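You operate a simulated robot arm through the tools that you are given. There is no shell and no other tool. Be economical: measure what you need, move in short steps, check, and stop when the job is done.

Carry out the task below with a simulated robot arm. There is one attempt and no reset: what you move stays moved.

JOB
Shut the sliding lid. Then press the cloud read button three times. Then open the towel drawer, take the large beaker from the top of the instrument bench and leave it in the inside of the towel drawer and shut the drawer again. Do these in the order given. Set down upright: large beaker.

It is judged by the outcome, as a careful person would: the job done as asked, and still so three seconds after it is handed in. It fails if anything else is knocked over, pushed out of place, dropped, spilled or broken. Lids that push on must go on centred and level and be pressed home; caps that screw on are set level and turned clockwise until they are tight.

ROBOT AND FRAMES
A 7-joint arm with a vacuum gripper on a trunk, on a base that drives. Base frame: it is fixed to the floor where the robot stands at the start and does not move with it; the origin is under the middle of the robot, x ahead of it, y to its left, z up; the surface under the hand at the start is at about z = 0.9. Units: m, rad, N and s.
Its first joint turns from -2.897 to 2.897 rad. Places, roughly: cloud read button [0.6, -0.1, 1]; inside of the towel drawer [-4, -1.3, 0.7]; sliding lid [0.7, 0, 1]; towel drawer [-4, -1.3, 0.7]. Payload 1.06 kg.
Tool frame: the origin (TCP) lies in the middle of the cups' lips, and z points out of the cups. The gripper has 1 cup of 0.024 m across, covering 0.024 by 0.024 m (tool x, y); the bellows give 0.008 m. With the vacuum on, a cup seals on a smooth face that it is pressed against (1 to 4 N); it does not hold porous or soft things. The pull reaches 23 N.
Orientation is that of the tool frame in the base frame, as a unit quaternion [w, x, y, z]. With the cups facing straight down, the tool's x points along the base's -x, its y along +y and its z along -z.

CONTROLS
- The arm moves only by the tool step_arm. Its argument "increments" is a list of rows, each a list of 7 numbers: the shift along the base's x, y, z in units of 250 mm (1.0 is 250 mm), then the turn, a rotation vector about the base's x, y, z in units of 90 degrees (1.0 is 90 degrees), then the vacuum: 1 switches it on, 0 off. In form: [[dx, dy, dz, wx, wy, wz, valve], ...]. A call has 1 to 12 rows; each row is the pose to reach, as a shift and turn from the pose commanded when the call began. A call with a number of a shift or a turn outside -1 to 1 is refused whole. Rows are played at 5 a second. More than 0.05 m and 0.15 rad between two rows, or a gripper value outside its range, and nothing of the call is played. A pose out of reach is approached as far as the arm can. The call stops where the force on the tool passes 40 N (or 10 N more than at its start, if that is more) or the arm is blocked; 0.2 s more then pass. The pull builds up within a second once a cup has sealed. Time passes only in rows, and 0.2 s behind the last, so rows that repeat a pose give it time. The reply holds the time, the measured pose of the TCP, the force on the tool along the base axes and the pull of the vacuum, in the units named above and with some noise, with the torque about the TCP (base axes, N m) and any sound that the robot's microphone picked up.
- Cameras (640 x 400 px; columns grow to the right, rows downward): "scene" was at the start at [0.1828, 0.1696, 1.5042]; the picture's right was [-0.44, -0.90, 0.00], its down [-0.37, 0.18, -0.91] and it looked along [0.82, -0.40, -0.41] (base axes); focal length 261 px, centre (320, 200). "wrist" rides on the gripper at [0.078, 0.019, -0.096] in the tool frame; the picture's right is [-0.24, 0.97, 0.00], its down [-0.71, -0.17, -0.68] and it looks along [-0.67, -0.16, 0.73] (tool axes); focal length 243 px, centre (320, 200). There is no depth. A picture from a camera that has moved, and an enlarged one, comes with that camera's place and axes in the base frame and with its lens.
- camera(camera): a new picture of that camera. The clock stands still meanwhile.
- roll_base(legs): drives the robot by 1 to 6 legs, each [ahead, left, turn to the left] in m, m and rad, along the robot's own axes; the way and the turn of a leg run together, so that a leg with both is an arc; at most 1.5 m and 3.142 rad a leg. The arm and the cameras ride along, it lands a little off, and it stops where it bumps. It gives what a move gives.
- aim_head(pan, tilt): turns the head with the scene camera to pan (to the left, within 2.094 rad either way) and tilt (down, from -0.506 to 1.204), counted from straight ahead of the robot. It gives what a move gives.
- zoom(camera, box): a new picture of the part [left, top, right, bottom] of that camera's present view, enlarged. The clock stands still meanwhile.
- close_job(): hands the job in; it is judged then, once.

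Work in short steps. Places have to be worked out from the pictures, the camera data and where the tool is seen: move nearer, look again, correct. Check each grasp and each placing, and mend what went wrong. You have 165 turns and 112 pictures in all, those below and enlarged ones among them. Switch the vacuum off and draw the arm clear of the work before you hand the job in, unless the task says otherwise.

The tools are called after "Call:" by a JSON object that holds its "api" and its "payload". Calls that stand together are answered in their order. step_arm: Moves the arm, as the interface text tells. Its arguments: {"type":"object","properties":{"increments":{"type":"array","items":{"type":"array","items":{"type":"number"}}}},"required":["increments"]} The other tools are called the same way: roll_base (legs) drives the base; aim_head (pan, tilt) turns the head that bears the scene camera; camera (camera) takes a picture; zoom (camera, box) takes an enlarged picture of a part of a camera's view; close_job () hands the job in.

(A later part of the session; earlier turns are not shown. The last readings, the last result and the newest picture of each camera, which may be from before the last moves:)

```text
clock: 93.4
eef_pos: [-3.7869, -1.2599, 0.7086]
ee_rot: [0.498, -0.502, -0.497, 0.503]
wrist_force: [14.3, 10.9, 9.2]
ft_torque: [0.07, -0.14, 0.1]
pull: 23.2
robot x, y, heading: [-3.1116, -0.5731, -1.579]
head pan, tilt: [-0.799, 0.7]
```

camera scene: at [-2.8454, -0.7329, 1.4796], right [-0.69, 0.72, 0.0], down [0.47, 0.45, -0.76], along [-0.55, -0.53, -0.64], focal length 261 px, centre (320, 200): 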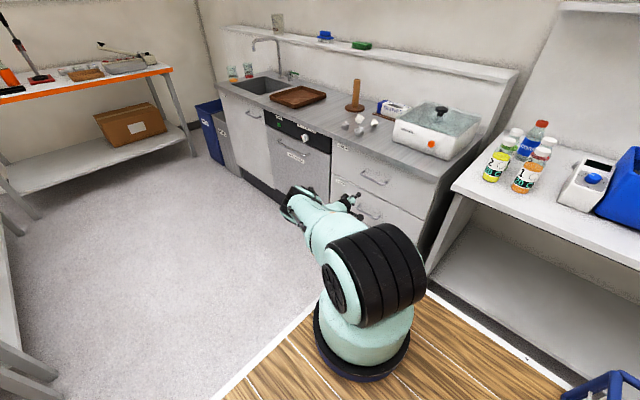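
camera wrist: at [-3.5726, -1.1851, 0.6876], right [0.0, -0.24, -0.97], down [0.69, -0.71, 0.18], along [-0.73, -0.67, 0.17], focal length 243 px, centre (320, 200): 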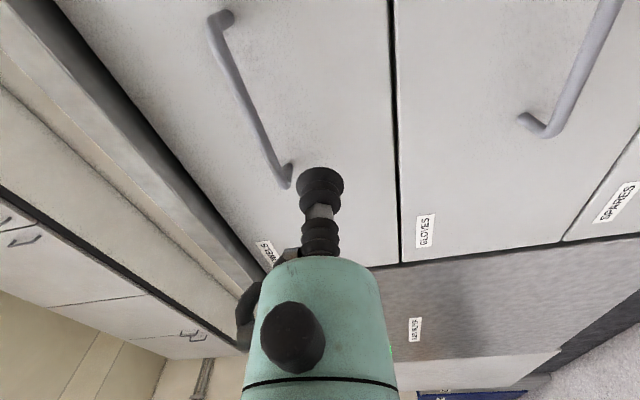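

Sealed with full pull. Now I'll draw the drawer out slowly.

Call:
{"api": "step_arm", "payload": {"increments": [[0.02, 0, 0, 0, 0, 0, 1], [0.06, 0, 0, 0, 0, 0, 1], [0.1, 0, 0, 0, 0, 0, 1], [0.16, 0, 0, 0, 0, 0, 1], [0.22, 0, 0, 0, 0, 0, 1], [0.28, 0, 0, 0, 0, 0, 1], [0.34, 0, 0, 0, 0, 0, 1], [0.4, 0, 0, 0, 0, 0, 1]]}}

Call:
{"api": "camera", "payload": {"camera": "scene"}}

```text
clock: 95.2
eef_pos: [-3.6877, -1.262, 0.7088]
ee_rot: [-0.498, 0.503, 0.497, -0.502]
wrist_force: [-0.2, 3.7, 1.9]
ft_torque: [0.18, -0.02, 0.07]
pull: 23.2
robot x, y, heading: [-3.111, -0.5742, -1.577]
head pan, tilt: [-0.799, 0.7]
```

```text
74 pictures are left
camera scene: at [-2.966, -0.7318, 1.4796], right [-0.69, 0.72, 0.0], down [0.47, 0.44, -0.77], along [-0.55, -0.53, -0.64], focal length 261 px, centre (320, 200)
```

scene: 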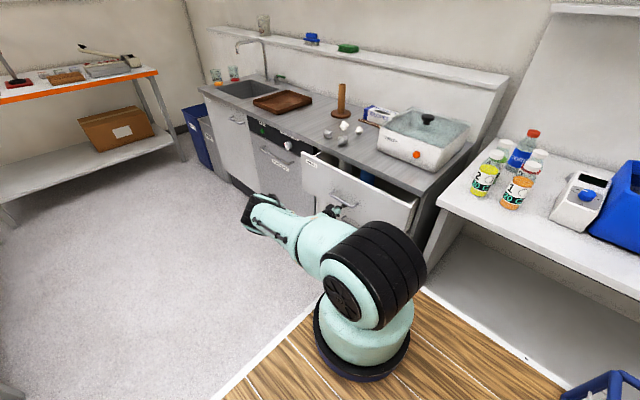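

The drawer is opening and holds a blue item inside. I'll pull further.

Call:
{"api": "step_arm", "payload": {"increments": [[0.06, 0, 0, 0, 0, 0, 1], [0.12, 0, 0, 0, 0, 0, 1], [0.18, 0, 0, 0, 0, 0, 1], [0.24, 0, 0, 0, 0, 0, 1], [0.3, 0, 0, 0, 0, 0, 1], [0.36, 0, 0, 0, 0, 0, 1], [0.42, 0, 0, 0, 0, 0, 1], [0.48, 0, 0, 0, 0, 0, 1], [0.54, 0, 0, 0, 0, 0, 1], [0.6, 0, 0, 0, 0, 0, 1]]}}

Call:
{"api": "camera", "payload": {"camera": "scene"}}

```text
clock: 97.4
eef_pos: [-3.5375, -1.2615, 0.7082]
ee_rot: [0.498, -0.501, -0.498, 0.503]
wrist_force: [-1.1, -3.0, 1.6]
ft_torque: [0.16, -0.07, 0.03]
pull: 22.9
robot x, y, heading: [-3.11, -0.5695, -1.579]
head pan, tilt: [-0.799, 0.7]
```

```text
73 pictures are left
camera scene: at [-2.966, -0.7321, 1.4796], right [-0.69, 0.72, 0.0], down [0.47, 0.44, -0.76], along [-0.55, -0.53, -0.64], focal length 261 px, centre (320, 200)
```

scene: 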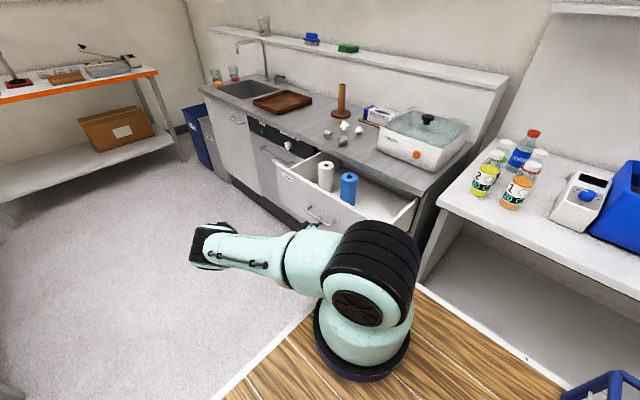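

It is open about 0.25 m; two standing towel rolls are inside. I'll try a bit further in case there's more travel.

Call:
{"api": "step_arm", "payload": {"increments": [[0.06, 0, 0, 0, 0, 0, 1], [0.12, 0, 0, 0, 0, 0, 1], [0.18, 0, 0, 0, 0, 0, 1], [0.24, 0, 0, 0, 0, 0, 1], [0.28, 0, 0, 0, 0, 0, 1]]}}

Call:
{"api": "camera", "payload": {"camera": "scene"}}

```text
clock: 98.6
eef_pos: [-3.4683, -1.2603, 0.7083]
ee_rot: [-0.498, 0.503, 0.498, -0.501]
wrist_force: [-0.5, -7.3, 4.5]
ft_torque: [0.02, -0.05, 0.0]
pull: 22.4
robot x, y, heading: [-3.1109, -0.5726, -1.578]
head pan, tilt: [-0.799, 0.7]
```

```text
72 pictures are left
camera scene: at [-2.9659, -0.7321, 1.4796], right [-0.69, 0.72, 0.0], down [0.47, 0.44, -0.76], along [-0.55, -0.53, -0.64], focal length 261 px, centre (320, 200)
```

scene: 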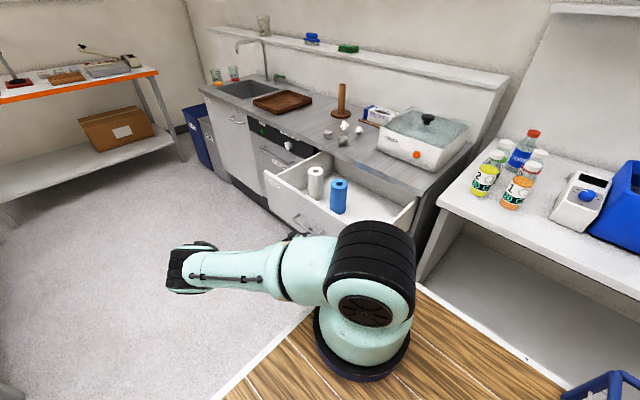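

It's open about 0.32 m, enough room. I'll release the vacuum, back off and lift up.

Call:
{"api": "step_arm", "payload": {"increments": [[0, 0, 0, 0, 0, 0, 0], [0, 0, 0, 0, 0, 0, 0], [0, 0, 0, 0, 0, 0, 0], [0.06, 0, 0, 0, 0, 0, 0], [0.15, 0, 0, 0, 0, 0, 0], [0.2, 0, 0.12, 0, 0, 0, 0], [0.2, 0, 0.3, 0, 0, 0, 0], [0.2, 0, 0.48, 0, 0, 0, 0], [0.2, 0, 0.66, 0, 0, 0, 0], [0.2, 0, 0.84, 0, 0, 0, 0], [0.2, 0, 1.0, 0, 0, 0, 0]]}}

Call:
{"api": "camera", "payload": {"camera": "scene"}}

```text
clock: 101.0
eef_pos: [-3.4203, -1.2637, 0.9593]
ee_rot: [-0.499, 0.503, 0.497, -0.502]
wrist_force: [-0.4, 0.0, 0.5]
ft_torque: [-0.01, -0.03, 0.01]
pull: 0.0
robot x, y, heading: [-3.1163, -0.5705, -1.583]
head pan, tilt: [-0.799, 0.7]
```

```text
71 pictures are left
camera scene: at [-2.966, -0.732, 1.4796], right [-0.69, 0.72, 0.0], down [0.47, 0.44, -0.76], along [-0.55, -0.53, -0.64], focal length 261 px, centre (320, 200)
```

scene: 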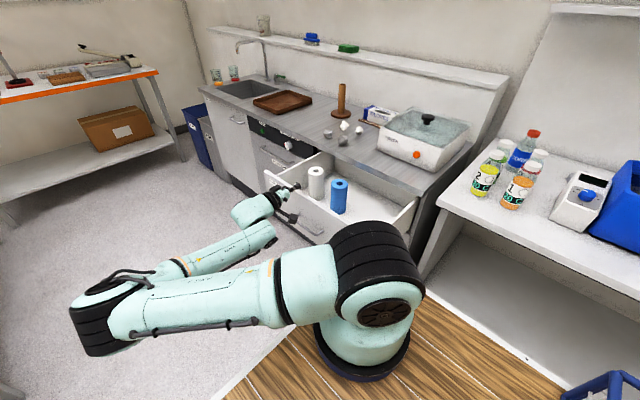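

I'll zoom into the drawer to measure the free space inside.

Call:
{"api": "zoom", "payload": {"camera": "scene", "box": [250, 130, 450, 255]}}

```text
3.20 times, centred on (350, 192) of scene
camera zoom: at [-2.966, -0.732, 1.4796], right [-0.69, 0.72, 0.0], down [0.47, 0.44, -0.76], along [-0.55, -0.53, -0.64], focal length 836 px, centre (224, 224)
```

zoom: 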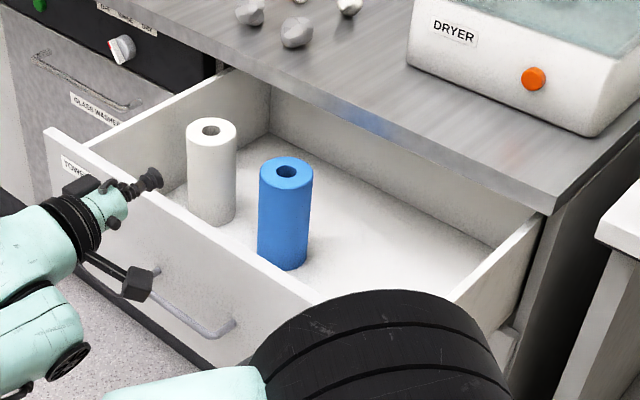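

The free space is right of the blue roll, at about (-3.58, -1.12), with walls up to z≈0.83 around a floor at z≈0.68. Now I'll tuck the arm for driving: swing the tool to point straight ahead of the robot and raise it.

Call:
{"api": "step_arm", "payload": {"increments": [[0.07, 0.0, 0.12, 0, 0, 0.083, 0], [0.14, 0.0, 0.24, 0, 0, 0.167, 0], [0.22, 0.0, 0.36, 0, 0, 0.25, 0], [0.29, 0.02, 0.48, 0, 0, 0.333, 0], [0.37, 0.04, 0.6, 0, 0, 0.417, 0], [0.44, 0.06, 0.7, 0, 0, 0.5, 0], [0.52, 0.08, 0.8, 0, 0, 0.583, 0], [0.6, 0.1, 0.9, 0, 0, 0.667, 0], [0.7, 0.12, 1.0, 0, 0, 0.75, 0], [0.8, 0.14, 1.0, 0, 0, 0.833, 0], [0.9, 0.17, 1.0, 0, 0, 0.917, 0], [1.0, 0.2, 1.0, 0, 0, 1.0, 0]]}}

Call:
{"api": "camera", "payload": {"camera": "scene"}}

```text
clock: 103.6
eef_pos: [-3.2058, -1.2632, 1.2307]
ee_rot: [0.136, -0.14, -0.69, 0.697]
wrist_force: [0.5, -0.5, 0.6]
ft_torque: [0.08, -0.03, -0.09]
pull: 0.1
out of reach, approached as far as the arm can: row 7, 8, 9, 10, 11, 12
robot x, y, heading: [-3.1101, -0.5711, -1.581]
head pan, tilt: [-0.799, 0.7]
```

```text
69 pictures are left
camera scene: at [-2.9674, -0.7332, 1.4796], right [-0.69, 0.72, 0.0], down [0.47, 0.44, -0.76], along [-0.55, -0.53, -0.64], focal length 261 px, centre (320, 200)
```

scene: 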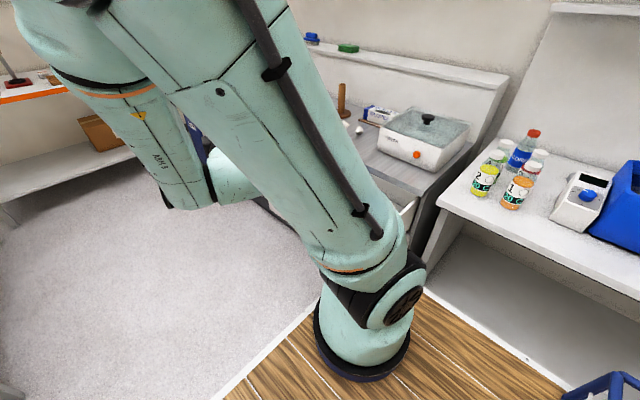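

The last part of the yaw hit a limit, probably the wrist roll. I'll test rolling about the tool axis (about +y) to bring the camera side up.

Call:
{"api": "step_arm", "payload": {"increments": [[0, 0, 0, 0, 0.083, 0, 0], [0, 0, 0, 0, 0.167, 0, 0], [0, 0, 0, 0, 0.25, 0, 0], [0, 0, 0, 0, 0.333, 0, 0]]}}

```text
clock: 104.6
eef_pos: [-3.203, -1.2715, 1.2463]
ee_rot: [0.295, 0.031, -0.635, 0.713]
wrist_force: [-1.2, -0.7, 0.3]
ft_torque: [0.03, -0.01, 0.0]
pull: 0.1
out of reach, approached as far as the arm can: row 1, 2, 3, 4
robot x, y, heading: [-3.1146, -0.5678, -1.582]
head pan, tilt: [-0.799, 0.7]
```

The posture is likely too folded at this distance. I'll extend the TCP further ahead (-y) and see if the pose then becomes reachable.

Call:
{"api": "step_arm", "payload": {"increments": [[0, -0.15, 0, 0, 0, 0, 0], [0, -0.3, 0, 0, 0, 0, 0], [0, -0.45, 0, 0, 0, 0, 0], [0, -0.6, 0, 0, 0, 0, 0], [0, -0.7, 0, 0, 0, 0, 0], [0, -0.7, 0, 0, 0, 0, 0]]}}

```text
clock: 106.0
eef_pos: [-3.2019, -1.448, 1.2448]
ee_rot: [0.294, 0.032, -0.636, 0.713]
wrist_force: [-1.1, -0.8, 0.9]
ft_torque: [-0.03, 0.0, 0.0]
pull: 0.0
robot x, y, heading: [-3.1119, -0.5713, -1.582]
head pan, tilt: [-0.799, 0.7]
```

That worked cleanly. Now I'll rotate to "tool straight ahead, camera up" in nine small rows, centring the TCP in front of the robot.

Call:
{"api": "step_arm", "payload": {"increments": [[0.04, 0, -0.02, 0.0254, 0.0767, 0.0139, 0], [0.08, 0, -0.04, 0.0508, 0.1533, 0.0277, 0], [0.12, 0, -0.06, 0.0762, 0.23, 0.0416, 0], [0.16, 0, -0.08, 0.1016, 0.3067, 0.0555, 0], [0.2, 0, -0.1, 0.127, 0.3833, 0.0693, 0], [0.24, 0, -0.12, 0.1525, 0.46, 0.0832, 0], [0.28, 0, -0.14, 0.1779, 0.5367, 0.097, 0], [0.32, 0, -0.16, 0.2033, 0.6133, 0.1109, 0], [0.36, 0, -0.18, 0.2287, 0.69, 0.1248, 0]]}}

```text
clock: 108.0
eef_pos: [-3.1135, -1.4487, 1.2001]
ee_rot: [0.5, 0.5, -0.5, 0.5]
wrist_force: [0.7, 0.7, 0.1]
ft_torque: [-0.01, 0.0, 0.0]
pull: 0.0
robot x, y, heading: [-3.1109, -0.5702, -1.58]
head pan, tilt: [-0.799, 0.7]
```

The carrying posture is reached. Now drive back: reverse to y≈1.15, strafe to x≈-0.45, turn to face the bench, and strafe to y≈-0.18.

Call:
{"api": "roll_base", "payload": {"legs": [[-0.9, 0, 0], [-0.82, 0, 0.01], [0, 1.4, 0], [0, 1.26, 0]]}}

Call:
{"api": "roll_base", "payload": {"legs": [[0, 0, 1.575], [0, -1.3, 0]]}}

Call:
{"api": "aim_head", "payload": {"pan": -0.3, "tilt": 0.5}}

Call:
{"api": "camera", "payload": {"camera": "scene"}}

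Call:
{"api": "camera", "payload": {"camera": "wrist"}}

```text
clock: 129.4
eef_pos: [-0.4019, 0.3086, 1.2005]
ee_rot: [0.496, 0.504, -0.494, 0.505]
wrist_force: [-0.6, -0.2, 0.0]
ft_torque: [0.03, -0.03, -0.02]
pull: 0.1
robot x, y, heading: [-0.419, 1.1861, -1.561]
head pan, tilt: [-0.799, 0.7]
```

```text
clock: 139.7
eef_pos: [0.4407, -0.1286, 1.2007]
ee_rot: [0.003, 0.707, -0.003, 0.708]
wrist_force: [0.1, 0.4, -0.3]
ft_torque: [-0.01, 0.01, -0.05]
pull: 0.0
robot x, y, heading: [-0.4359, -0.122, -0.018]
head pan, tilt: [-0.799, 0.7]
```

```text
clock: 140.7
eef_pos: [0.4401, -0.1308, 1.2006]
ee_rot: [0.003, 0.706, -0.003, 0.708]
wrist_force: [-0.6, 0.2, -1.0]
ft_torque: [-0.02, 0.01, 0.0]
pull: 0.0
robot x, y, heading: [-0.4415, -0.1245, -0.013]
head pan, tilt: [-0.3, 0.499]
```

```text
68 pictures are left
camera scene: at [-0.2467, 0.0562, 1.4973], right [-0.31, -0.95, 0.0], down [-0.46, 0.15, -0.88], along [0.83, -0.27, -0.48], focal length 261 px, centre (320, 200)
```

scene: 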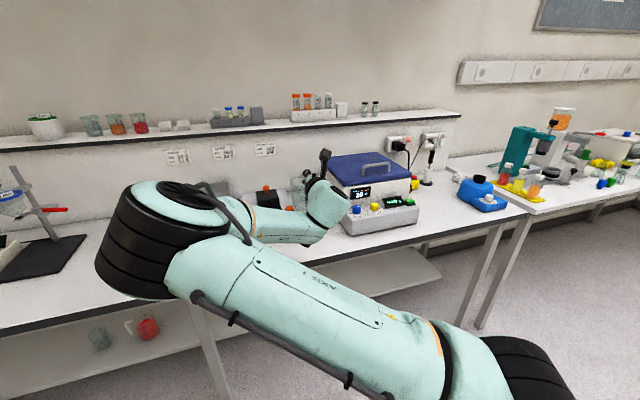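

```text
67 pictures are left
camera wrist: at [0.3441, -0.1469, 1.2796], right [-0.01, -0.97, -0.23], down [-0.68, 0.18, -0.71], along [0.73, 0.15, -0.66], focal length 243 px, centre (320, 200)
```

wrist: 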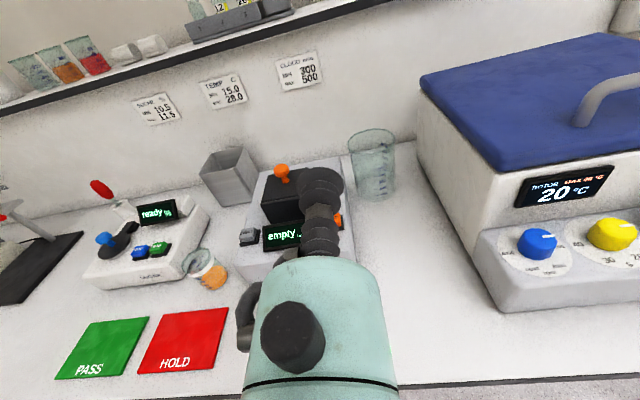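

The beaker is clearly visible beside the CLOUD meter. I'll zoom for accurate measurement.

Call:
{"api": "zoom", "payload": {"camera": "wrist", "box": [300, 110, 460, 220]}}

```text
3.64 times, centred on (380, 165) of wrist
camera zoom: at [0.3441, -0.1469, 1.2796], right [-0.01, -0.97, -0.23], down [-0.68, 0.18, -0.71], along [0.73, 0.15, -0.66], focal length 882 px, centre (102, 327)
```

zoom: 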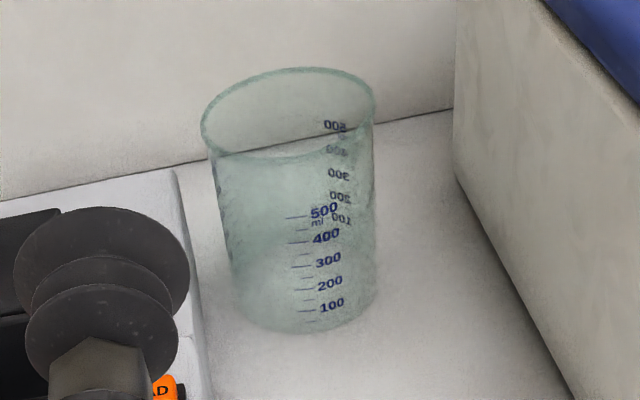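

The beaker's centre is near (0.758, -0.192), with radius ≈0.045 and rim z≈1.03. I'll drive the base 0.22 m closer with the tool still high.

Call:
{"api": "roll_base", "payload": {"legs": [[0.22, -0.05, 0.014]]}}

```text
clock: 142.3
eef_pos: [0.6577, -0.1643, 1.2009]
ee_rot: [-0.004, 0.707, 0.004, 0.707]
wrist_force: [0.3, -0.2, 0.4]
ft_torque: [0.02, -0.04, -0.03]
pull: 0.1
robot x, y, heading: [-0.2172, -0.1774, -0.005]
head pan, tilt: [-0.3, 0.499]
```

Now I'll descend to the pre-grasp position in front of the beaker at z≈1.01, pitching the nose 10° down.

Call:
{"api": "step_arm", "payload": {"increments": [[-0.05, -0.05, -0.1, 0, 0.037, 0, 0], [-0.12, -0.11, -0.25, 0, 0.074, 0, 0], [-0.12, -0.11, -0.4, 0, 0.111, 0, 0], [-0.12, -0.11, -0.55, 0, 0.111, 0, 0], [-0.12, -0.11, -0.68, 0, 0.111, 0, 0]]}}

Call:
{"api": "camera", "payload": {"camera": "wrist"}}

Call:
{"api": "zoom", "payload": {"camera": "scene", "box": [200, 140, 460, 300]}}

```text
clock: 143.6
eef_pos: [0.6269, -0.1933, 1.0303]
ee_rot: [-0.003, 0.766, 0.002, 0.643]
wrist_force: [0.7, 0.3, -0.5]
ft_torque: [0.01, 0.03, -0.01]
pull: 0.1
robot x, y, heading: [-0.2175, -0.1756, -0.002]
head pan, tilt: [-0.3, 0.499]
```

```text
65 pictures are left
camera wrist: at [0.5454, -0.2128, 1.1241], right [-0.03, -0.97, -0.23], down [-0.8, 0.17, -0.58], along [0.6, 0.17, -0.78], focal length 243 px, centre (320, 200)
```

wrist: 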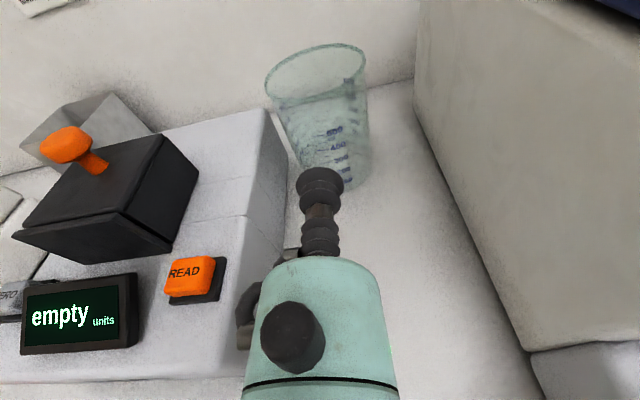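

```text
2.46 times, centred on (330, 220) of scene
camera zoom: at [-0.0327, 0.008, 1.4973], right [-0.29, -0.96, 0.0], down [-0.46, 0.14, -0.88], along [0.84, -0.26, -0.48], focal length 643 px, centre (295, 151)
```

zoom: 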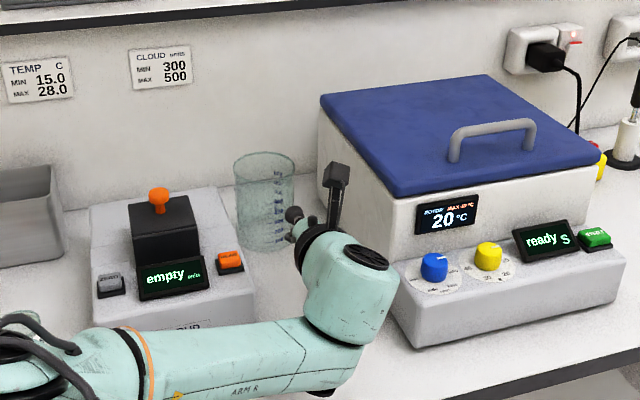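

Aligned in y with the beaker. I'll lower to z≈1.008 and approach to just short of the glass, then creep with the vacuum on.

Call:
{"api": "step_arm", "payload": {"increments": [[0.08, 0.008, -0.06, 0, 0, 0, 0], [0.2, 0.008, -0.085, 0, 0, 0, 0], [0.28, 0.008, -0.085, 0, 0, 0, 1], [0.3, 0.008, -0.085, 0, 0, 0, 1], [0.315, 0.008, -0.085, 0, 0, 0, 1], [0.33, 0.008, -0.085, 0, 0, 0, 1]]}}

Call:
{"api": "camera", "payload": {"camera": "wrist"}}

```text
clock: 144.9
eef_pos: [0.7084, -0.1904, 1.0094]
ee_rot: [-0.003, 0.766, 0.003, 0.643]
wrist_force: [0.4, -0.4, 0.2]
ft_torque: [0.0, 0.01, 0.01]
pull: 0.1
robot x, y, heading: [-0.217, -0.1765, -0.004]
head pan, tilt: [-0.3, 0.499]
```

```text
63 pictures are left
camera wrist: at [0.6284, -0.2101, 1.1037], right [-0.03, -0.97, -0.23], down [-0.8, 0.16, -0.58], along [0.6, 0.17, -0.78], focal length 243 px, centre (320, 200)
```

wrist: 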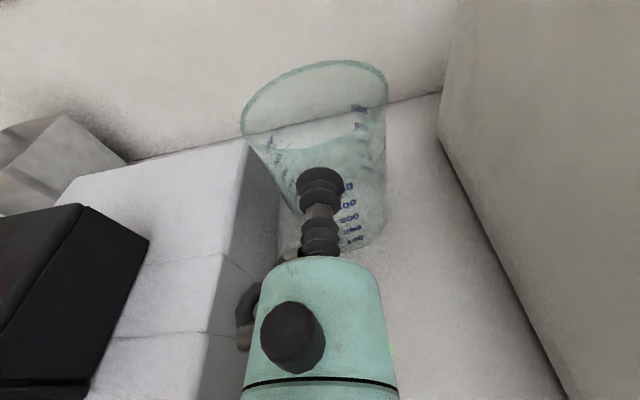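

Centred on the glass and not yet touching. I'll creep on in 2–3 mm steps with vacuum on.

Call:
{"api": "step_arm", "payload": {"increments": [[0.012, 0, 0, 0, 0, 0, 1], [0.024, 0, 0, 0, 0, 0, 1], [0.032, 0, 0, 0, 0, 0, 1], [0.04, 0, 0, 0, 0, 0, 1], [0.04, 0, 0, 0, 0, 0, 1]]}}

```text
clock: 146.2
eef_pos: [0.7203, -0.1907, 1.009]
ee_rot: [-0.003, 0.765, 0.002, 0.643]
wrist_force: [0.7, 0.3, -0.1]
ft_torque: [-0.01, -0.05, -0.01]
pull: 5.5
robot x, y, heading: [-0.2189, -0.1741, -0.003]
head pan, tilt: [-0.3, 0.499]
```

Pull is building (5.5 N), so it is sealing. I'll hold for a moment to let it build.

Call:
{"api": "step_arm", "payload": {"increments": [[0, 0, 0, 0, 0, 0, 1], [0, 0, 0, 0, 0, 0, 1], [0, 0, 0, 0, 0, 0, 1], [0, 0, 0, 0, 0, 0, 1], [0, 0, 0, 0, 0, 0, 1]]}}

Call:
{"api": "camera", "payload": {"camera": "wrist"}}

```text
clock: 147.3
eef_pos: [0.7206, -0.1908, 1.0101]
ee_rot: [-0.003, 0.766, 0.003, 0.643]
wrist_force: [-0.2, -0.1, -0.1]
ft_torque: [0.03, -0.03, 0.01]
pull: 23.0
robot x, y, heading: [-0.2176, -0.1765, 0.001]
head pan, tilt: [-0.3, 0.499]
```

```text
62 pictures are left
camera wrist: at [0.6396, -0.2093, 1.1039], right [-0.03, -0.97, -0.23], down [-0.8, 0.16, -0.58], along [0.6, 0.17, -0.78], focal length 243 px, centre (320, 200)
```

wrist: 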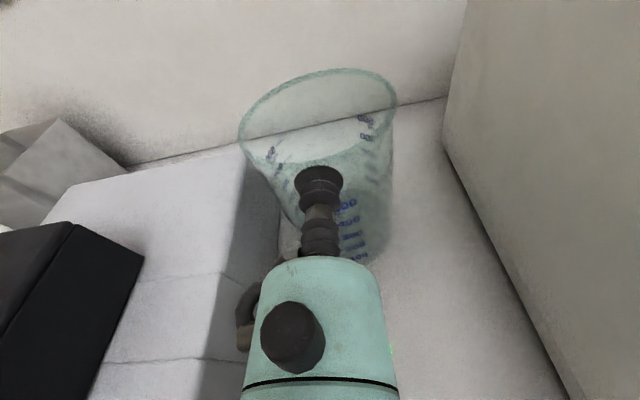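

Sealed at 10° pitch. A steeper grip would help me clear the drawer's wall later, so I'll release, back off 2 cm, pitch to 22° and try sealing again.

Call:
{"api": "step_arm", "payload": {"increments": [[0, 0, 0, 0, 0, 0, 0], [0, 0, 0, 0, 0, 0, 0], [0, 0, 0, 0, 0, 0, 0], [0, 0, 0, 0, 0, 0, 0], [-0.04, 0, 0, 0, 0, 0, 0], [-0.08, 0, 0, 0, 0, 0, 0], [-0.08, 0, 0, 0, 0.067, 0, 0], [-0.08, 0, 0, 0, 0.133, 0, 0], [-0.08, 0, 0, 0, 0.133, 0, 0]]}}

Call:
{"api": "camera", "payload": {"camera": "wrist"}}

```text
clock: 149.3
eef_pos: [0.6999, -0.1895, 1.0091]
ee_rot: [-0.003, 0.828, 0.003, 0.56]
wrist_force: [-0.3, 0.1, 0.0]
ft_torque: [0.0, 0.01, 0.02]
pull: 0.1
robot x, y, heading: [-0.2199, -0.1716, -0.0]
head pan, tilt: [-0.3, 0.499]
```

```text
61 pictures are left
camera wrist: at [0.6406, -0.2087, 1.1186], right [-0.08, -0.97, -0.22], down [-0.9, 0.16, -0.4], along [0.43, 0.17, -0.89], focal length 243 px, centre (320, 200)
```

wrist: 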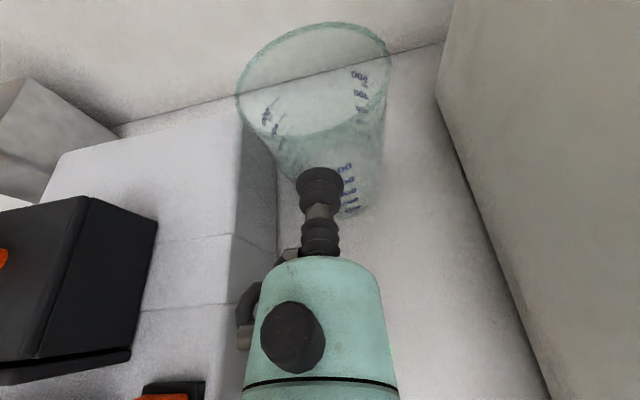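

Rim at z≈1.03; the cup is at z≈1.009. I'll creep forward with the vacuum on, watching the force and pull.

Call:
{"api": "step_arm", "payload": {"increments": [[0.04, 0, 0, 0, 0, 0, 1], [0.056, 0, 0, 0, 0, 0, 1], [0.068, 0, 0, 0, 0, 0, 1], [0.08, 0, 0, 0, 0, 0, 1], [0.08, 0, 0, 0, 0, 0, 1], [0.08, 0, 0, 0, 0, 0, 1]]}}

```text
clock: 150.8
eef_pos: [0.719, -0.1916, 1.0103]
ee_rot: [-0.004, 0.828, 0.002, 0.56]
wrist_force: [-0.9, -0.2, 0.5]
ft_torque: [-0.02, -0.04, 0.02]
pull: 0.1
robot x, y, heading: [-0.2179, -0.1749, 0.003]
head pan, tilt: [-0.3, 0.499]
```

Call:
{"api": "step_arm", "payload": {"increments": [[0.008, 0, 0, 0, 0, 0, 1], [0.016, 0, 0, 0, 0, 0, 1], [0.02, 0, 0, 0, 0, 0, 1], [0.02, 0, 0, 0, 0, 0, 1], [0.02, 0, 0, 0, 0, 0, 1]]}}

Call:
{"api": "camera", "payload": {"camera": "wrist"}}

```text
clock: 151.9
eef_pos: [0.7257, -0.1901, 1.0085]
ee_rot: [-0.003, 0.829, 0.002, 0.559]
wrist_force: [-1.1, 0.7, -0.4]
ft_torque: [0.03, 0.03, 0.01]
pull: 0.1
robot x, y, heading: [-0.219, -0.1716, -0.001]
head pan, tilt: [-0.3, 0.499]
```

```text
60 pictures are left
camera wrist: at [0.6654, -0.21, 1.118], right [-0.08, -0.97, -0.22], down [-0.9, 0.16, -0.4], along [0.43, 0.17, -0.89], focal length 243 px, centre (320, 200)
```

wrist: 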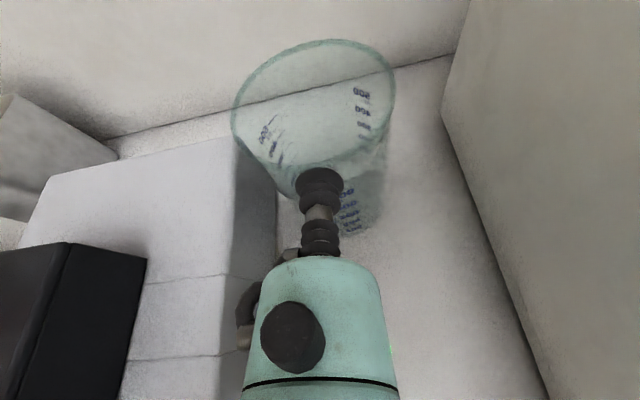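

No seal at 22°. I'll back off 1 cm, reduce to about 15° and try again.

Call:
{"api": "step_arm", "payload": {"increments": [[-0.04, 0, 0, 0, 0, 0, 0], [-0.06, 0, 0, 0, -0.08, 0, 0], [-0.04, 0, 0, 0, -0.08, 0, 1], [-0.024, 0, 0, 0, -0.08, 0, 1], [-0.012, 0, 0, 0, -0.08, 0, 1], [0, 0, 0, 0, -0.08, 0, 1], [0, 0, 0, 0, -0.08, 0, 1]]}}

```text
clock: 153.6
eef_pos: [0.7245, -0.191, 1.0098]
ee_rot: [-0.004, 0.792, 0.004, 0.61]
wrist_force: [0.5, 0.4, 0.3]
ft_torque: [0.02, 0.01, 0.05]
pull: 0.0
robot x, y, heading: [-0.2217, -0.1722, -0.0]
head pan, tilt: [-0.3, 0.499]
```

Not sealed yet; I'll creep a few more millimetres.

Call:
{"api": "step_arm", "payload": {"increments": [[0.01, 0, 0, 0, 0, 0, 1], [0.02, 0, 0, 0, 0, 0, 1], [0.03, 0, 0, 0, 0, 0, 1], [0.03, 0, 0, 0, 0, 0, 1], [0.03, 0, 0, 0, 0, 0, 1]]}}

Call:
{"api": "camera", "payload": {"camera": "wrist"}}

```text
clock: 154.8
eef_pos: [0.7322, -0.1911, 1.0099]
ee_rot: [-0.004, 0.792, 0.003, 0.611]
wrist_force: [-0.4, -0.2, 0.5]
ft_torque: [0.03, 0.02, -0.02]
pull: 0.0
robot x, y, heading: [-0.2193, -0.1732, 0.001]
head pan, tilt: [-0.3, 0.499]
```

```text
59 pictures are left
camera wrist: at [0.6598, -0.21, 1.1099], right [-0.05, -0.97, -0.23], down [-0.84, 0.16, -0.51], along [0.53, 0.17, -0.83], focal length 243 px, centre (320, 200)
```

wrist: 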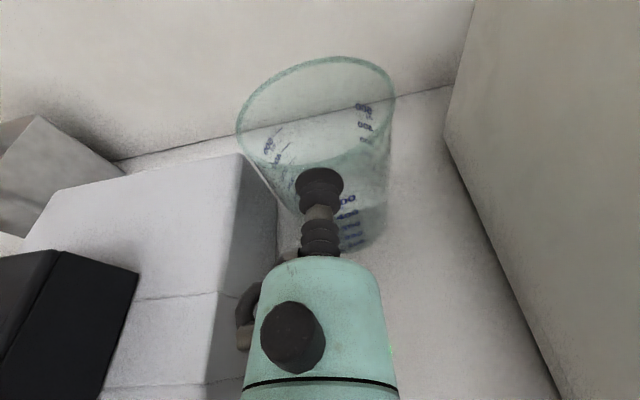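

Still no seal at 15°, and the beaker is being nudged back slightly. I'll return to 10°, which sealed before.

Call:
{"api": "step_arm", "payload": {"increments": [[-0.03, 0, 0, 0, 0, 0, 0], [-0.04, 0, 0, 0, -0.055, 0, 0], [-0.02, 0, 0, 0, -0.055, 0, 1], [-0.01, 0, 0, 0, -0.055, 0, 1], [0, 0, 0, 0, -0.055, 0, 1], [0.01, 0, 0, 0, -0.055, 0, 1], [0.01, 0, 0, 0, -0.055, 0, 1], [0.01, 0, 0, 0, -0.055, 0, 1]]}}

```text
clock: 156.6
eef_pos: [0.734, -0.1901, 1.0097]
ee_rot: [-0.004, 0.764, 0.004, 0.645]
wrist_force: [0.8, 0.3, -0.4]
ft_torque: [0.03, -0.11, 0.03]
pull: 22.9
robot x, y, heading: [-0.2208, -0.1786, -0.003]
head pan, tilt: [-0.3, 0.499]
```

Sealed at 10° with full pull. Lift a few centimetres and check.

Call:
{"api": "step_arm", "payload": {"increments": [[0, 0, 0.04, 0, 0, 0, 1], [0, 0, 0.1, 0, 0, 0, 1], [0, 0, 0.2, 0, 0, 0, 1], [0, 0, 0.3, 0, 0, 0, 1]]}}

Call:
{"api": "camera", "payload": {"camera": "wrist"}}

Call:
{"api": "zoom", "payload": {"camera": "scene", "box": [200, 140, 460, 300]}}

```text
clock: 157.6
eef_pos: [0.7357, -0.1897, 1.0836]
ee_rot: [-0.003, 0.765, 0.003, 0.644]
wrist_force: [0.1, 0.0, -1.5]
ft_torque: [0.02, 0.03, -0.01]
pull: 22.9
robot x, y, heading: [-0.2197, -0.1762, 0.006]
head pan, tilt: [-0.3, 0.499]
```

```text
58 pictures are left
camera wrist: at [0.6552, -0.2091, 1.1776], right [-0.03, -0.97, -0.23], down [-0.8, 0.16, -0.58], along [0.6, 0.17, -0.78], focal length 243 px, centre (320, 200)
```

wrist: 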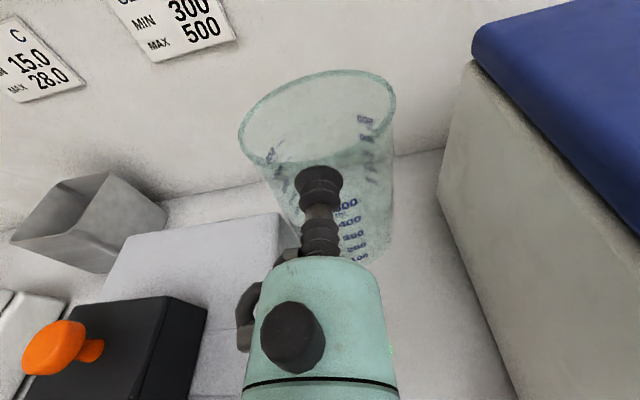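

```text
2.46 times, centred on (330, 220) of scene
camera zoom: at [-0.0324, 0.0081, 1.4973], right [-0.29, -0.96, 0.0], down [-0.46, 0.14, -0.88], along [0.84, -0.26, -0.48], focal length 643 px, centre (295, 151)
```

zoom: 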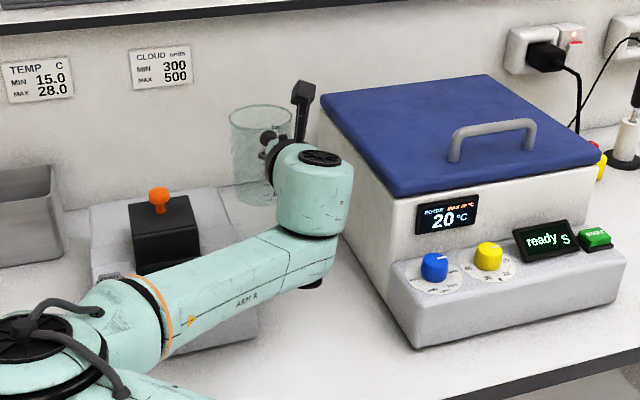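

The beaker is lifted, hanging upright and light (~1.5 N). I'll back the base off, then raise it for the journey.

Call:
{"api": "roll_base", "payload": {"legs": [[-0.3, 0, 0]]}}

Call:
{"api": "step_arm", "payload": {"increments": [[0, 0.02, 0.12, 0, 0, 0, 1], [0, 0.04, 0.24, 0, 0, 0, 1], [0, 0.05, 0.36, 0, 0, 0, 1], [0, 0.05, 0.46, 0, 0, 0, 1]]}}

Call:
{"api": "camera", "payload": {"camera": "scene"}}

```text
clock: 159.6
eef_pos: [0.4369, -0.1898, 1.0835]
ee_rot: [-0.004, 0.764, 0.003, 0.645]
wrist_force: [-0.4, -0.4, -1.7]
ft_torque: [0.01, 0.04, -0.01]
pull: 22.8
robot x, y, heading: [-0.5202, -0.1718, 0.001]
head pan, tilt: [-0.3, 0.499]
```

```text
clock: 160.6
eef_pos: [0.4374, -0.1777, 1.1983]
ee_rot: [-0.003, 0.765, 0.003, 0.644]
wrist_force: [-0.2, 0.0, -2.5]
ft_torque: [0.01, 0.05, 0.0]
pull: 22.5
robot x, y, heading: [-0.5211, -0.1752, -0.002]
head pan, tilt: [-0.3, 0.499]
```

```text
56 pictures are left
camera scene: at [-0.332, 0.0079, 1.4972], right [-0.29, -0.96, 0.0], down [-0.46, 0.14, -0.88], along [0.84, -0.26, -0.48], focal length 261 px, centre (320, 200)
```

scene: 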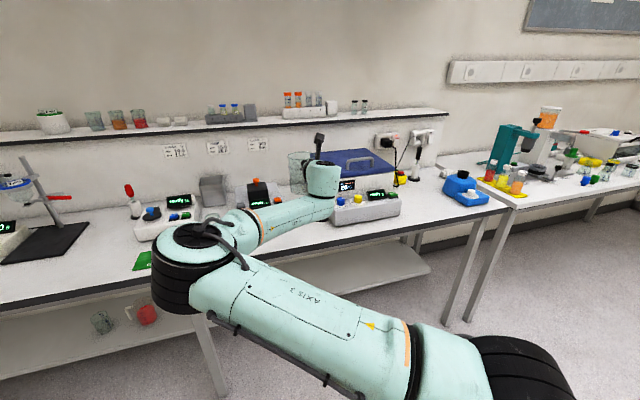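

All good. Now the journey back: strafe left, turn right, strafe along the aisle and go forward to the drawer.

Call:
{"api": "roll_base", "payload": {"legs": [[0, 1.45, 0], [0, 0, -1.571], [0, -1.3, 0], [0, -1.28, 0]]}}

Call:
{"api": "roll_base", "payload": {"legs": [[0.75, 0, 0], [0.65, 0, 0]]}}

Call:
{"api": "aim_head", "payload": {"pan": -0.6, "tilt": 0.6}}

Call:
{"api": "camera", "payload": {"camera": "scene"}}

Call:
{"api": "camera", "payload": {"camera": "wrist"}}

```text
clock: 183.8
eef_pos: [-3.0429, 0.22, 1.1981]
ee_rot: [0.439, 0.559, -0.521, 0.472]
wrist_force: [-0.2, -0.2, -1.6]
ft_torque: [0.03, 0.04, 0.01]
pull: 23.1
robot x, y, heading: [-3.1015, 1.1756, -1.512]
head pan, tilt: [-0.3, 0.499]
```

```text
clock: 191.1
eef_pos: [-2.9654, -1.1863, 1.198]
ee_rot: [0.44, 0.558, -0.522, 0.472]
wrist_force: [0.2, -0.5, -1.4]
ft_torque: [0.04, 0.0, 0.01]
pull: 22.8
robot x, y, heading: [-3.0258, -0.2353, -1.515]
head pan, tilt: [-0.3, 0.499]
```

```text
clock: 191.9
eef_pos: [-2.9661, -1.1863, 1.198]
ee_rot: [0.44, 0.558, -0.523, 0.471]
wrist_force: [0.3, 0.0, -1.1]
ft_torque: [0.05, 0.03, -0.01]
pull: 22.5
robot x, y, heading: [-3.0199, -0.2298, -1.509]
head pan, tilt: [-0.6, 0.6]
```

```text
55 pictures are left
camera scene: at [-2.8499, -0.3944, 1.4882], right [-0.86, 0.51, 0.0], down [0.29, 0.48, -0.83], along [-0.42, -0.71, -0.56], focal length 261 px, centre (320, 200)
```

scene: 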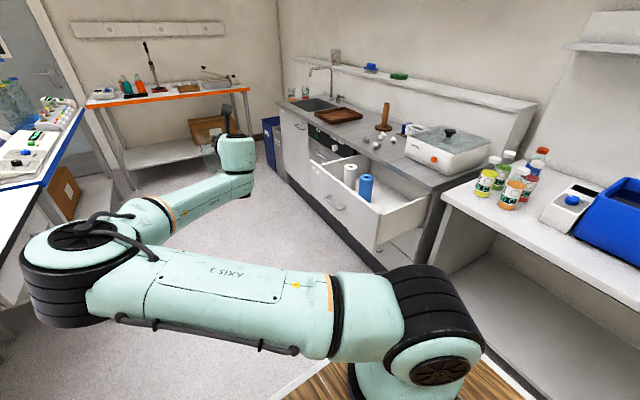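

```text
54 pictures are left
camera wrist: at [-2.9905, -1.1062, 1.2919], right [-0.97, -0.03, -0.23], down [0.12, 0.8, -0.58], along [0.2, -0.59, -0.78], focal length 243 px, centre (320, 200)
```

wrist: 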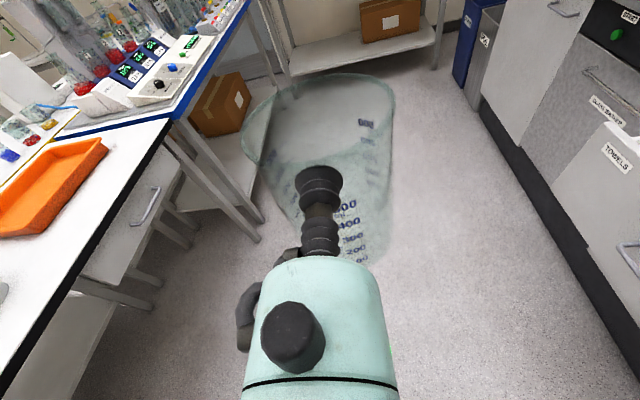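

The pose is good but the heading is 0.06 off. I'll correct it and strafe 0.28 m towards the drawer, then measure the drawer again.

Call:
{"api": "roll_base", "payload": {"legs": [[0, 0, -0.06], [0, -0.27, 0]]}}

Call:
{"api": "aim_head", "payload": {"pan": -0.35, "tilt": 0.75}}

Call:
{"api": "camera", "payload": {"camera": "scene"}}

Call:
{"api": "camera", "payload": {"camera": "wrist"}}

```text
clock: 194.3
eef_pos: [-3.2943, -1.1868, 1.1986]
ee_rot: [0.453, 0.543, -0.539, 0.458]
wrist_force: [-0.7, 0.6, -1.8]
ft_torque: [0.03, -0.01, -0.03]
pull: 22.7
robot x, y, heading: [-3.2948, -0.2356, -1.571]
head pan, tilt: [-0.6, 0.6]
```

```text
clock: 195.1
eef_pos: [-3.2941, -1.1876, 1.1975]
ee_rot: [0.454, 0.542, -0.539, 0.458]
wrist_force: [-0.6, 0.0, -1.6]
ft_torque: [0.03, 0.0, -0.01]
pull: 23.1
robot x, y, heading: [-3.2923, -0.2346, -1.57]
head pan, tilt: [-0.351, 0.75]
```

```text
53 pictures are left
camera scene: at [-3.1103, -0.409, 1.4753], right [-0.94, 0.34, 0.0], down [0.23, 0.64, -0.73], along [-0.25, -0.69, -0.68], focal length 261 px, centre (320, 200)
```

scene: 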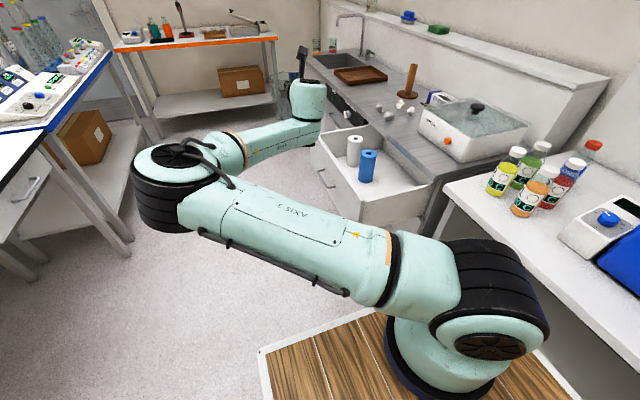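

```text
52 pictures are left
camera wrist: at [-3.3139, -1.1064, 1.2919], right [-0.97, 0.03, -0.23], down [0.16, 0.8, -0.58], along [0.17, -0.6, -0.78], focal length 243 px, centre (320, 200)
```

wrist: 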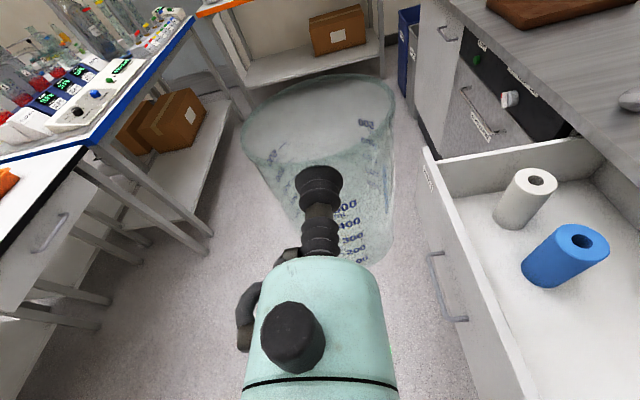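

Call:
{"api": "zoom", "payload": {"camera": "scene", "box": [300, 110, 460, 240]}}

Call:
{"api": "zoom", "payload": {"camera": "wrist", "box": [410, 120, 640, 400]}}

```text
3.08 times, centred on (380, 175) of scene
camera zoom: at [-3.1103, -0.409, 1.4753], right [-0.94, 0.34, 0.0], down [0.23, 0.64, -0.73], along [-0.25, -0.69, -0.68], focal length 804 px, centre (135, 277)
```

zoom: 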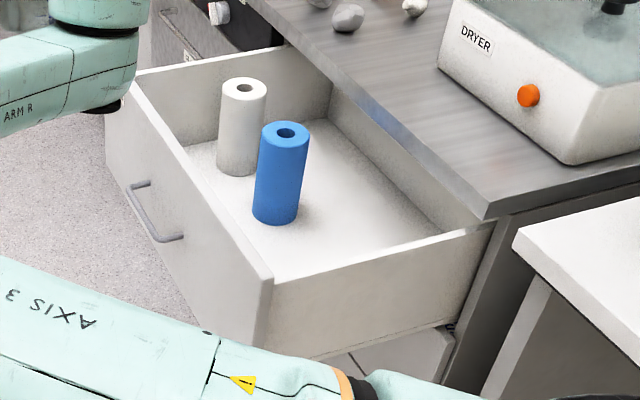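

```text
1.43 times, centred on (525, 260) of wrist
camera zoom: at [-3.3139, -1.1064, 1.2919], right [-0.97, 0.03, -0.23], down [0.16, 0.8, -0.58], along [0.17, -0.6, -0.78], focal length 347 px, centre (27, 114)
```

zoom: 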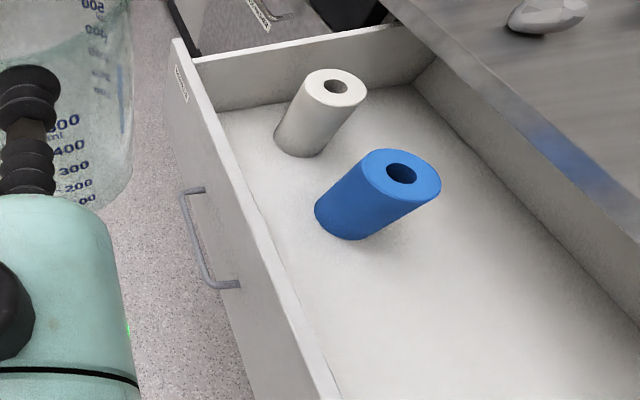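

From both views the drawer floor is at z≈0.688, its side walls reach z≈0.833 with the right wall at y≈-1.0, and the blue roll stands at (-3.66, -1.278). I'll move above the placing spot (x≈-3.585, lip y≈-1.09) and then tilt the beaker to let the gripper pass over the wall.

Call:
{"api": "step_arm", "payload": {"increments": [[-0.16, 0.05, 0, 0, 0, 0, 1], [-0.32, 0.1, 0, 0, 0, 0, 1], [-0.48, 0.17, 0, 0, 0, 0, 1], [-0.64, 0.24, 0, 0, 0, 0, 1], [-0.8, 0.32, -0.02, 0, 0, 0, 1], [-0.96, 0.388, -0.04, 0, 0, 0, 1]]}}

Call:
{"api": "step_arm", "payload": {"increments": [[-0.1, 0, -0.05, 0.05, 0, 0, 1], [-0.204, 0, -0.15, 0.12, 0, 0, 1], [-0.204, 0, -0.3, 0.2, 0, 0, 1], [-0.204, 0, -0.45, 0.278, 0, 0, 1], [-0.204, 0, -0.6, 0.278, 0, 0, 1]]}}

Call:
{"api": "camera", "payload": {"camera": "scene"}}

Call:
{"api": "camera", "payload": {"camera": "wrist"}}

```text
clock: 196.5
eef_pos: [-3.5311, -1.0892, 1.188]
ee_rot: [0.453, 0.543, -0.538, 0.458]
wrist_force: [-0.1, -0.2, -2.3]
ft_torque: [0.02, -0.01, -0.03]
pull: 22.4
robot x, y, heading: [-3.2898, -0.2308, -1.569]
head pan, tilt: [-0.351, 0.75]
```

```text
clock: 197.7
eef_pos: [-3.5858, -1.0888, 1.0352]
ee_rot: [0.325, 0.628, -0.625, 0.33]
wrist_force: [-0.3, 0.8, -1.8]
ft_torque: [-0.03, 0.04, -0.01]
pull: 22.9
robot x, y, heading: [-3.2922, -0.2314, -1.569]
head pan, tilt: [-0.351, 0.75]
```

```text
49 pictures are left
camera scene: at [-3.1102, -0.4089, 1.4753], right [-0.94, 0.34, 0.0], down [0.23, 0.64, -0.73], along [-0.25, -0.69, -0.68], focal length 261 px, centre (320, 200)
```

scene: 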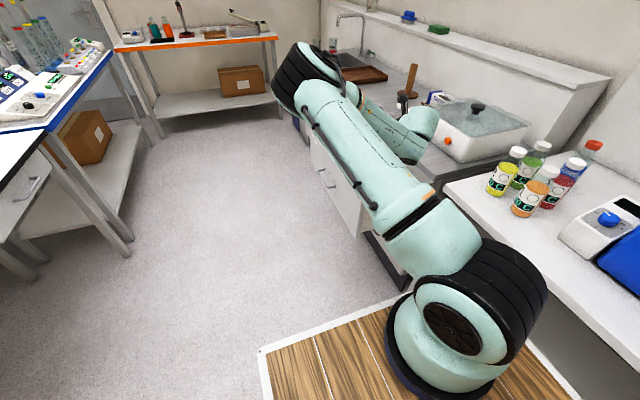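

```text
48 pictures are left
camera wrist: at [-3.605, -1.0555, 1.1554], right [-0.97, 0.13, -0.2], down [0.16, 0.97, -0.19], along [0.17, -0.22, -0.96], focal length 243 px, centre (320, 200)
```

wrist: 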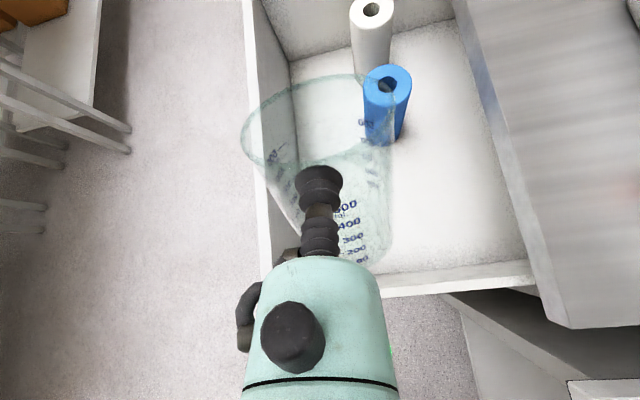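

Alignment is good: the wall top is at y -1.0…-1.013 and the beaker hangs clear of face, wall and roll. I'll descend most of the way and check.

Call:
{"api": "step_arm", "payload": {"increments": [[0, 0, -0.12, 0, 0, 0, 1], [0, 0, -0.24, 0, 0, 0, 1], [0, 0, -0.36, 0, 0, 0, 1], [0, 0, -0.48, 0, 0, 0, 1], [0, 0, -0.58, 0, 0, 0, 1]]}}

Call:
{"api": "camera", "payload": {"camera": "scene"}}

Call:
{"api": "camera", "payload": {"camera": "wrist"}}

```text
clock: 198.9
eef_pos: [-3.5852, -1.0888, 0.8923]
ee_rot: [0.324, 0.629, -0.624, 0.331]
wrist_force: [-1.3, 0.5, -1.1]
ft_torque: [0.0, -0.02, 0.03]
pull: 22.8
robot x, y, heading: [-3.29, -0.2311, -1.571]
head pan, tilt: [-0.351, 0.75]
```

```text
47 pictures are left
camera scene: at [-3.1102, -0.4089, 1.4753], right [-0.94, 0.34, 0.0], down [0.23, 0.64, -0.73], along [-0.25, -0.69, -0.68], focal length 261 px, centre (320, 200)
```

scene: 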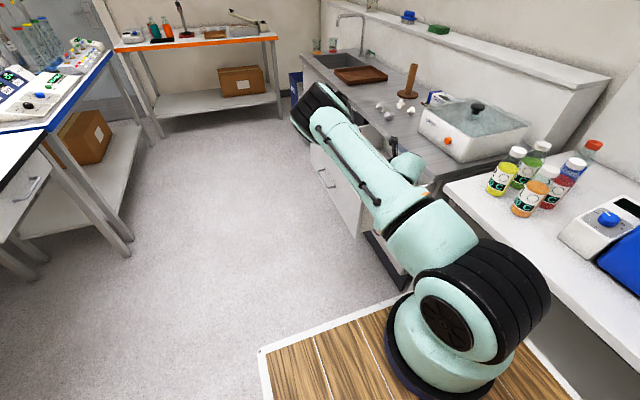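

```text
46 pictures are left
camera wrist: at [-3.6043, -1.0548, 1.0117], right [-0.97, 0.13, -0.2], down [0.16, 0.97, -0.19], along [0.17, -0.22, -0.96], focal length 243 px, centre (320, 200)
```

wrist: 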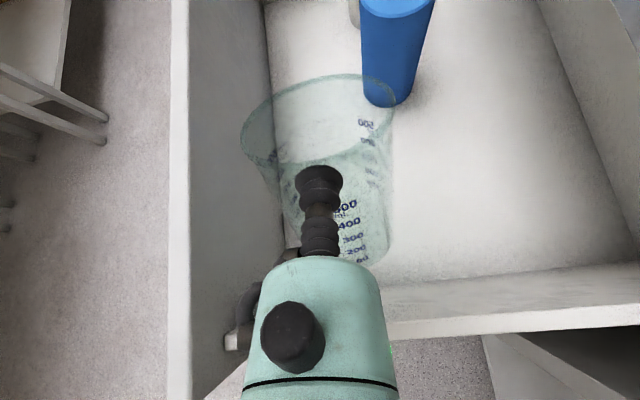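

Clear on all sides. I'll continue down slowly until the beaker's far bottom edge touches.

Call:
{"api": "step_arm", "payload": {"increments": [[0, 0, -0.08, 0, 0, 0, 1], [0, 0, -0.15, 0, 0, 0, 1], [0, 0, -0.19, 0, 0, 0, 1], [0, 0, -0.215, 0, 0, 0, 1], [0, 0, -0.215, 0, 0, 0, 1]]}}

Call:
{"api": "camera", "payload": {"camera": "wrist"}}

```text
clock: 200.1
eef_pos: [-3.5851, -1.0913, 0.8403]
ee_rot: [0.325, 0.628, -0.625, 0.331]
wrist_force: [0.1, -0.4, -2.3]
ft_torque: [-0.02, 0.01, 0.01]
pull: 22.8
robot x, y, heading: [-3.2917, -0.2318, -1.57]
head pan, tilt: [-0.351, 0.75]
```

```text
45 pictures are left
camera wrist: at [-3.6047, -1.0567, 0.9592], right [-0.97, 0.13, -0.2], down [0.16, 0.97, -0.19], along [0.17, -0.22, -0.96], focal length 243 px, centre (320, 200)
```

wrist: 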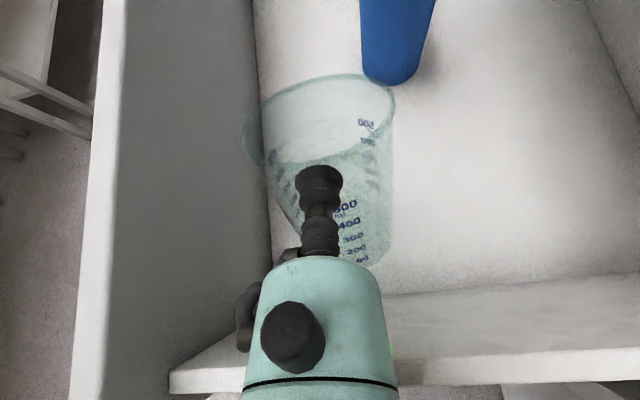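

Not touching yet. I'll continue in 3 mm steps watching Fz.

Call:
{"api": "step_arm", "payload": {"increments": [[0, 0, -0.012, 0, 0, 0, 1], [0, 0, -0.024, 0, 0, 0, 1], [0, 0, -0.036, 0, 0, 0, 1], [0, 0, -0.048, 0, 0, 0, 1], [0, 0, -0.048, 0, 0, 0, 1]]}}

```text
clock: 201.3
eef_pos: [-3.585, -1.0905, 0.8269]
ee_rot: [0.325, 0.628, -0.625, 0.33]
wrist_force: [0.3, -1.0, -2.1]
ft_torque: [-0.02, 0.01, -0.04]
pull: 22.4
robot x, y, heading: [-3.2925, -0.2321, -1.571]
head pan, tilt: [-0.351, 0.75]
```

Call:
{"api": "step_arm", "payload": {"increments": [[0, 0, -0.01, 0, 0, 0, 1], [0, 0, -0.02, 0, 0, 0, 1], [0, 0, -0.03, 0, 0, 0, 1], [0, 0, -0.03, 0, 0, 0, 1]]}}

Call:
{"api": "zoom", "payload": {"camera": "wrist", "box": [160, 60, 560, 400]}}

```text
clock: 202.3
eef_pos: [-3.5854, -1.0911, 0.8193]
ee_rot: [0.325, 0.628, -0.625, 0.331]
wrist_force: [-0.5, -1.0, 1.2]
ft_torque: [0.28, -0.05, -0.03]
pull: 23.2
robot x, y, heading: [-3.2883, -0.2291, -1.574]
head pan, tilt: [-0.351, 0.75]
```

```text
1.18 times, centred on (360, 230) of wrist
camera zoom: at [-3.605, -1.0563, 0.9393], right [-0.97, 0.13, -0.2], down [0.16, 0.97, -0.19], along [0.17, -0.22, -0.96], focal length 285 px, centre (273, 165)
```

zoom: 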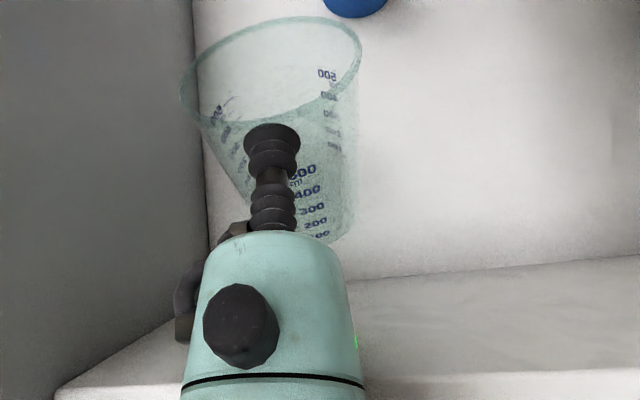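

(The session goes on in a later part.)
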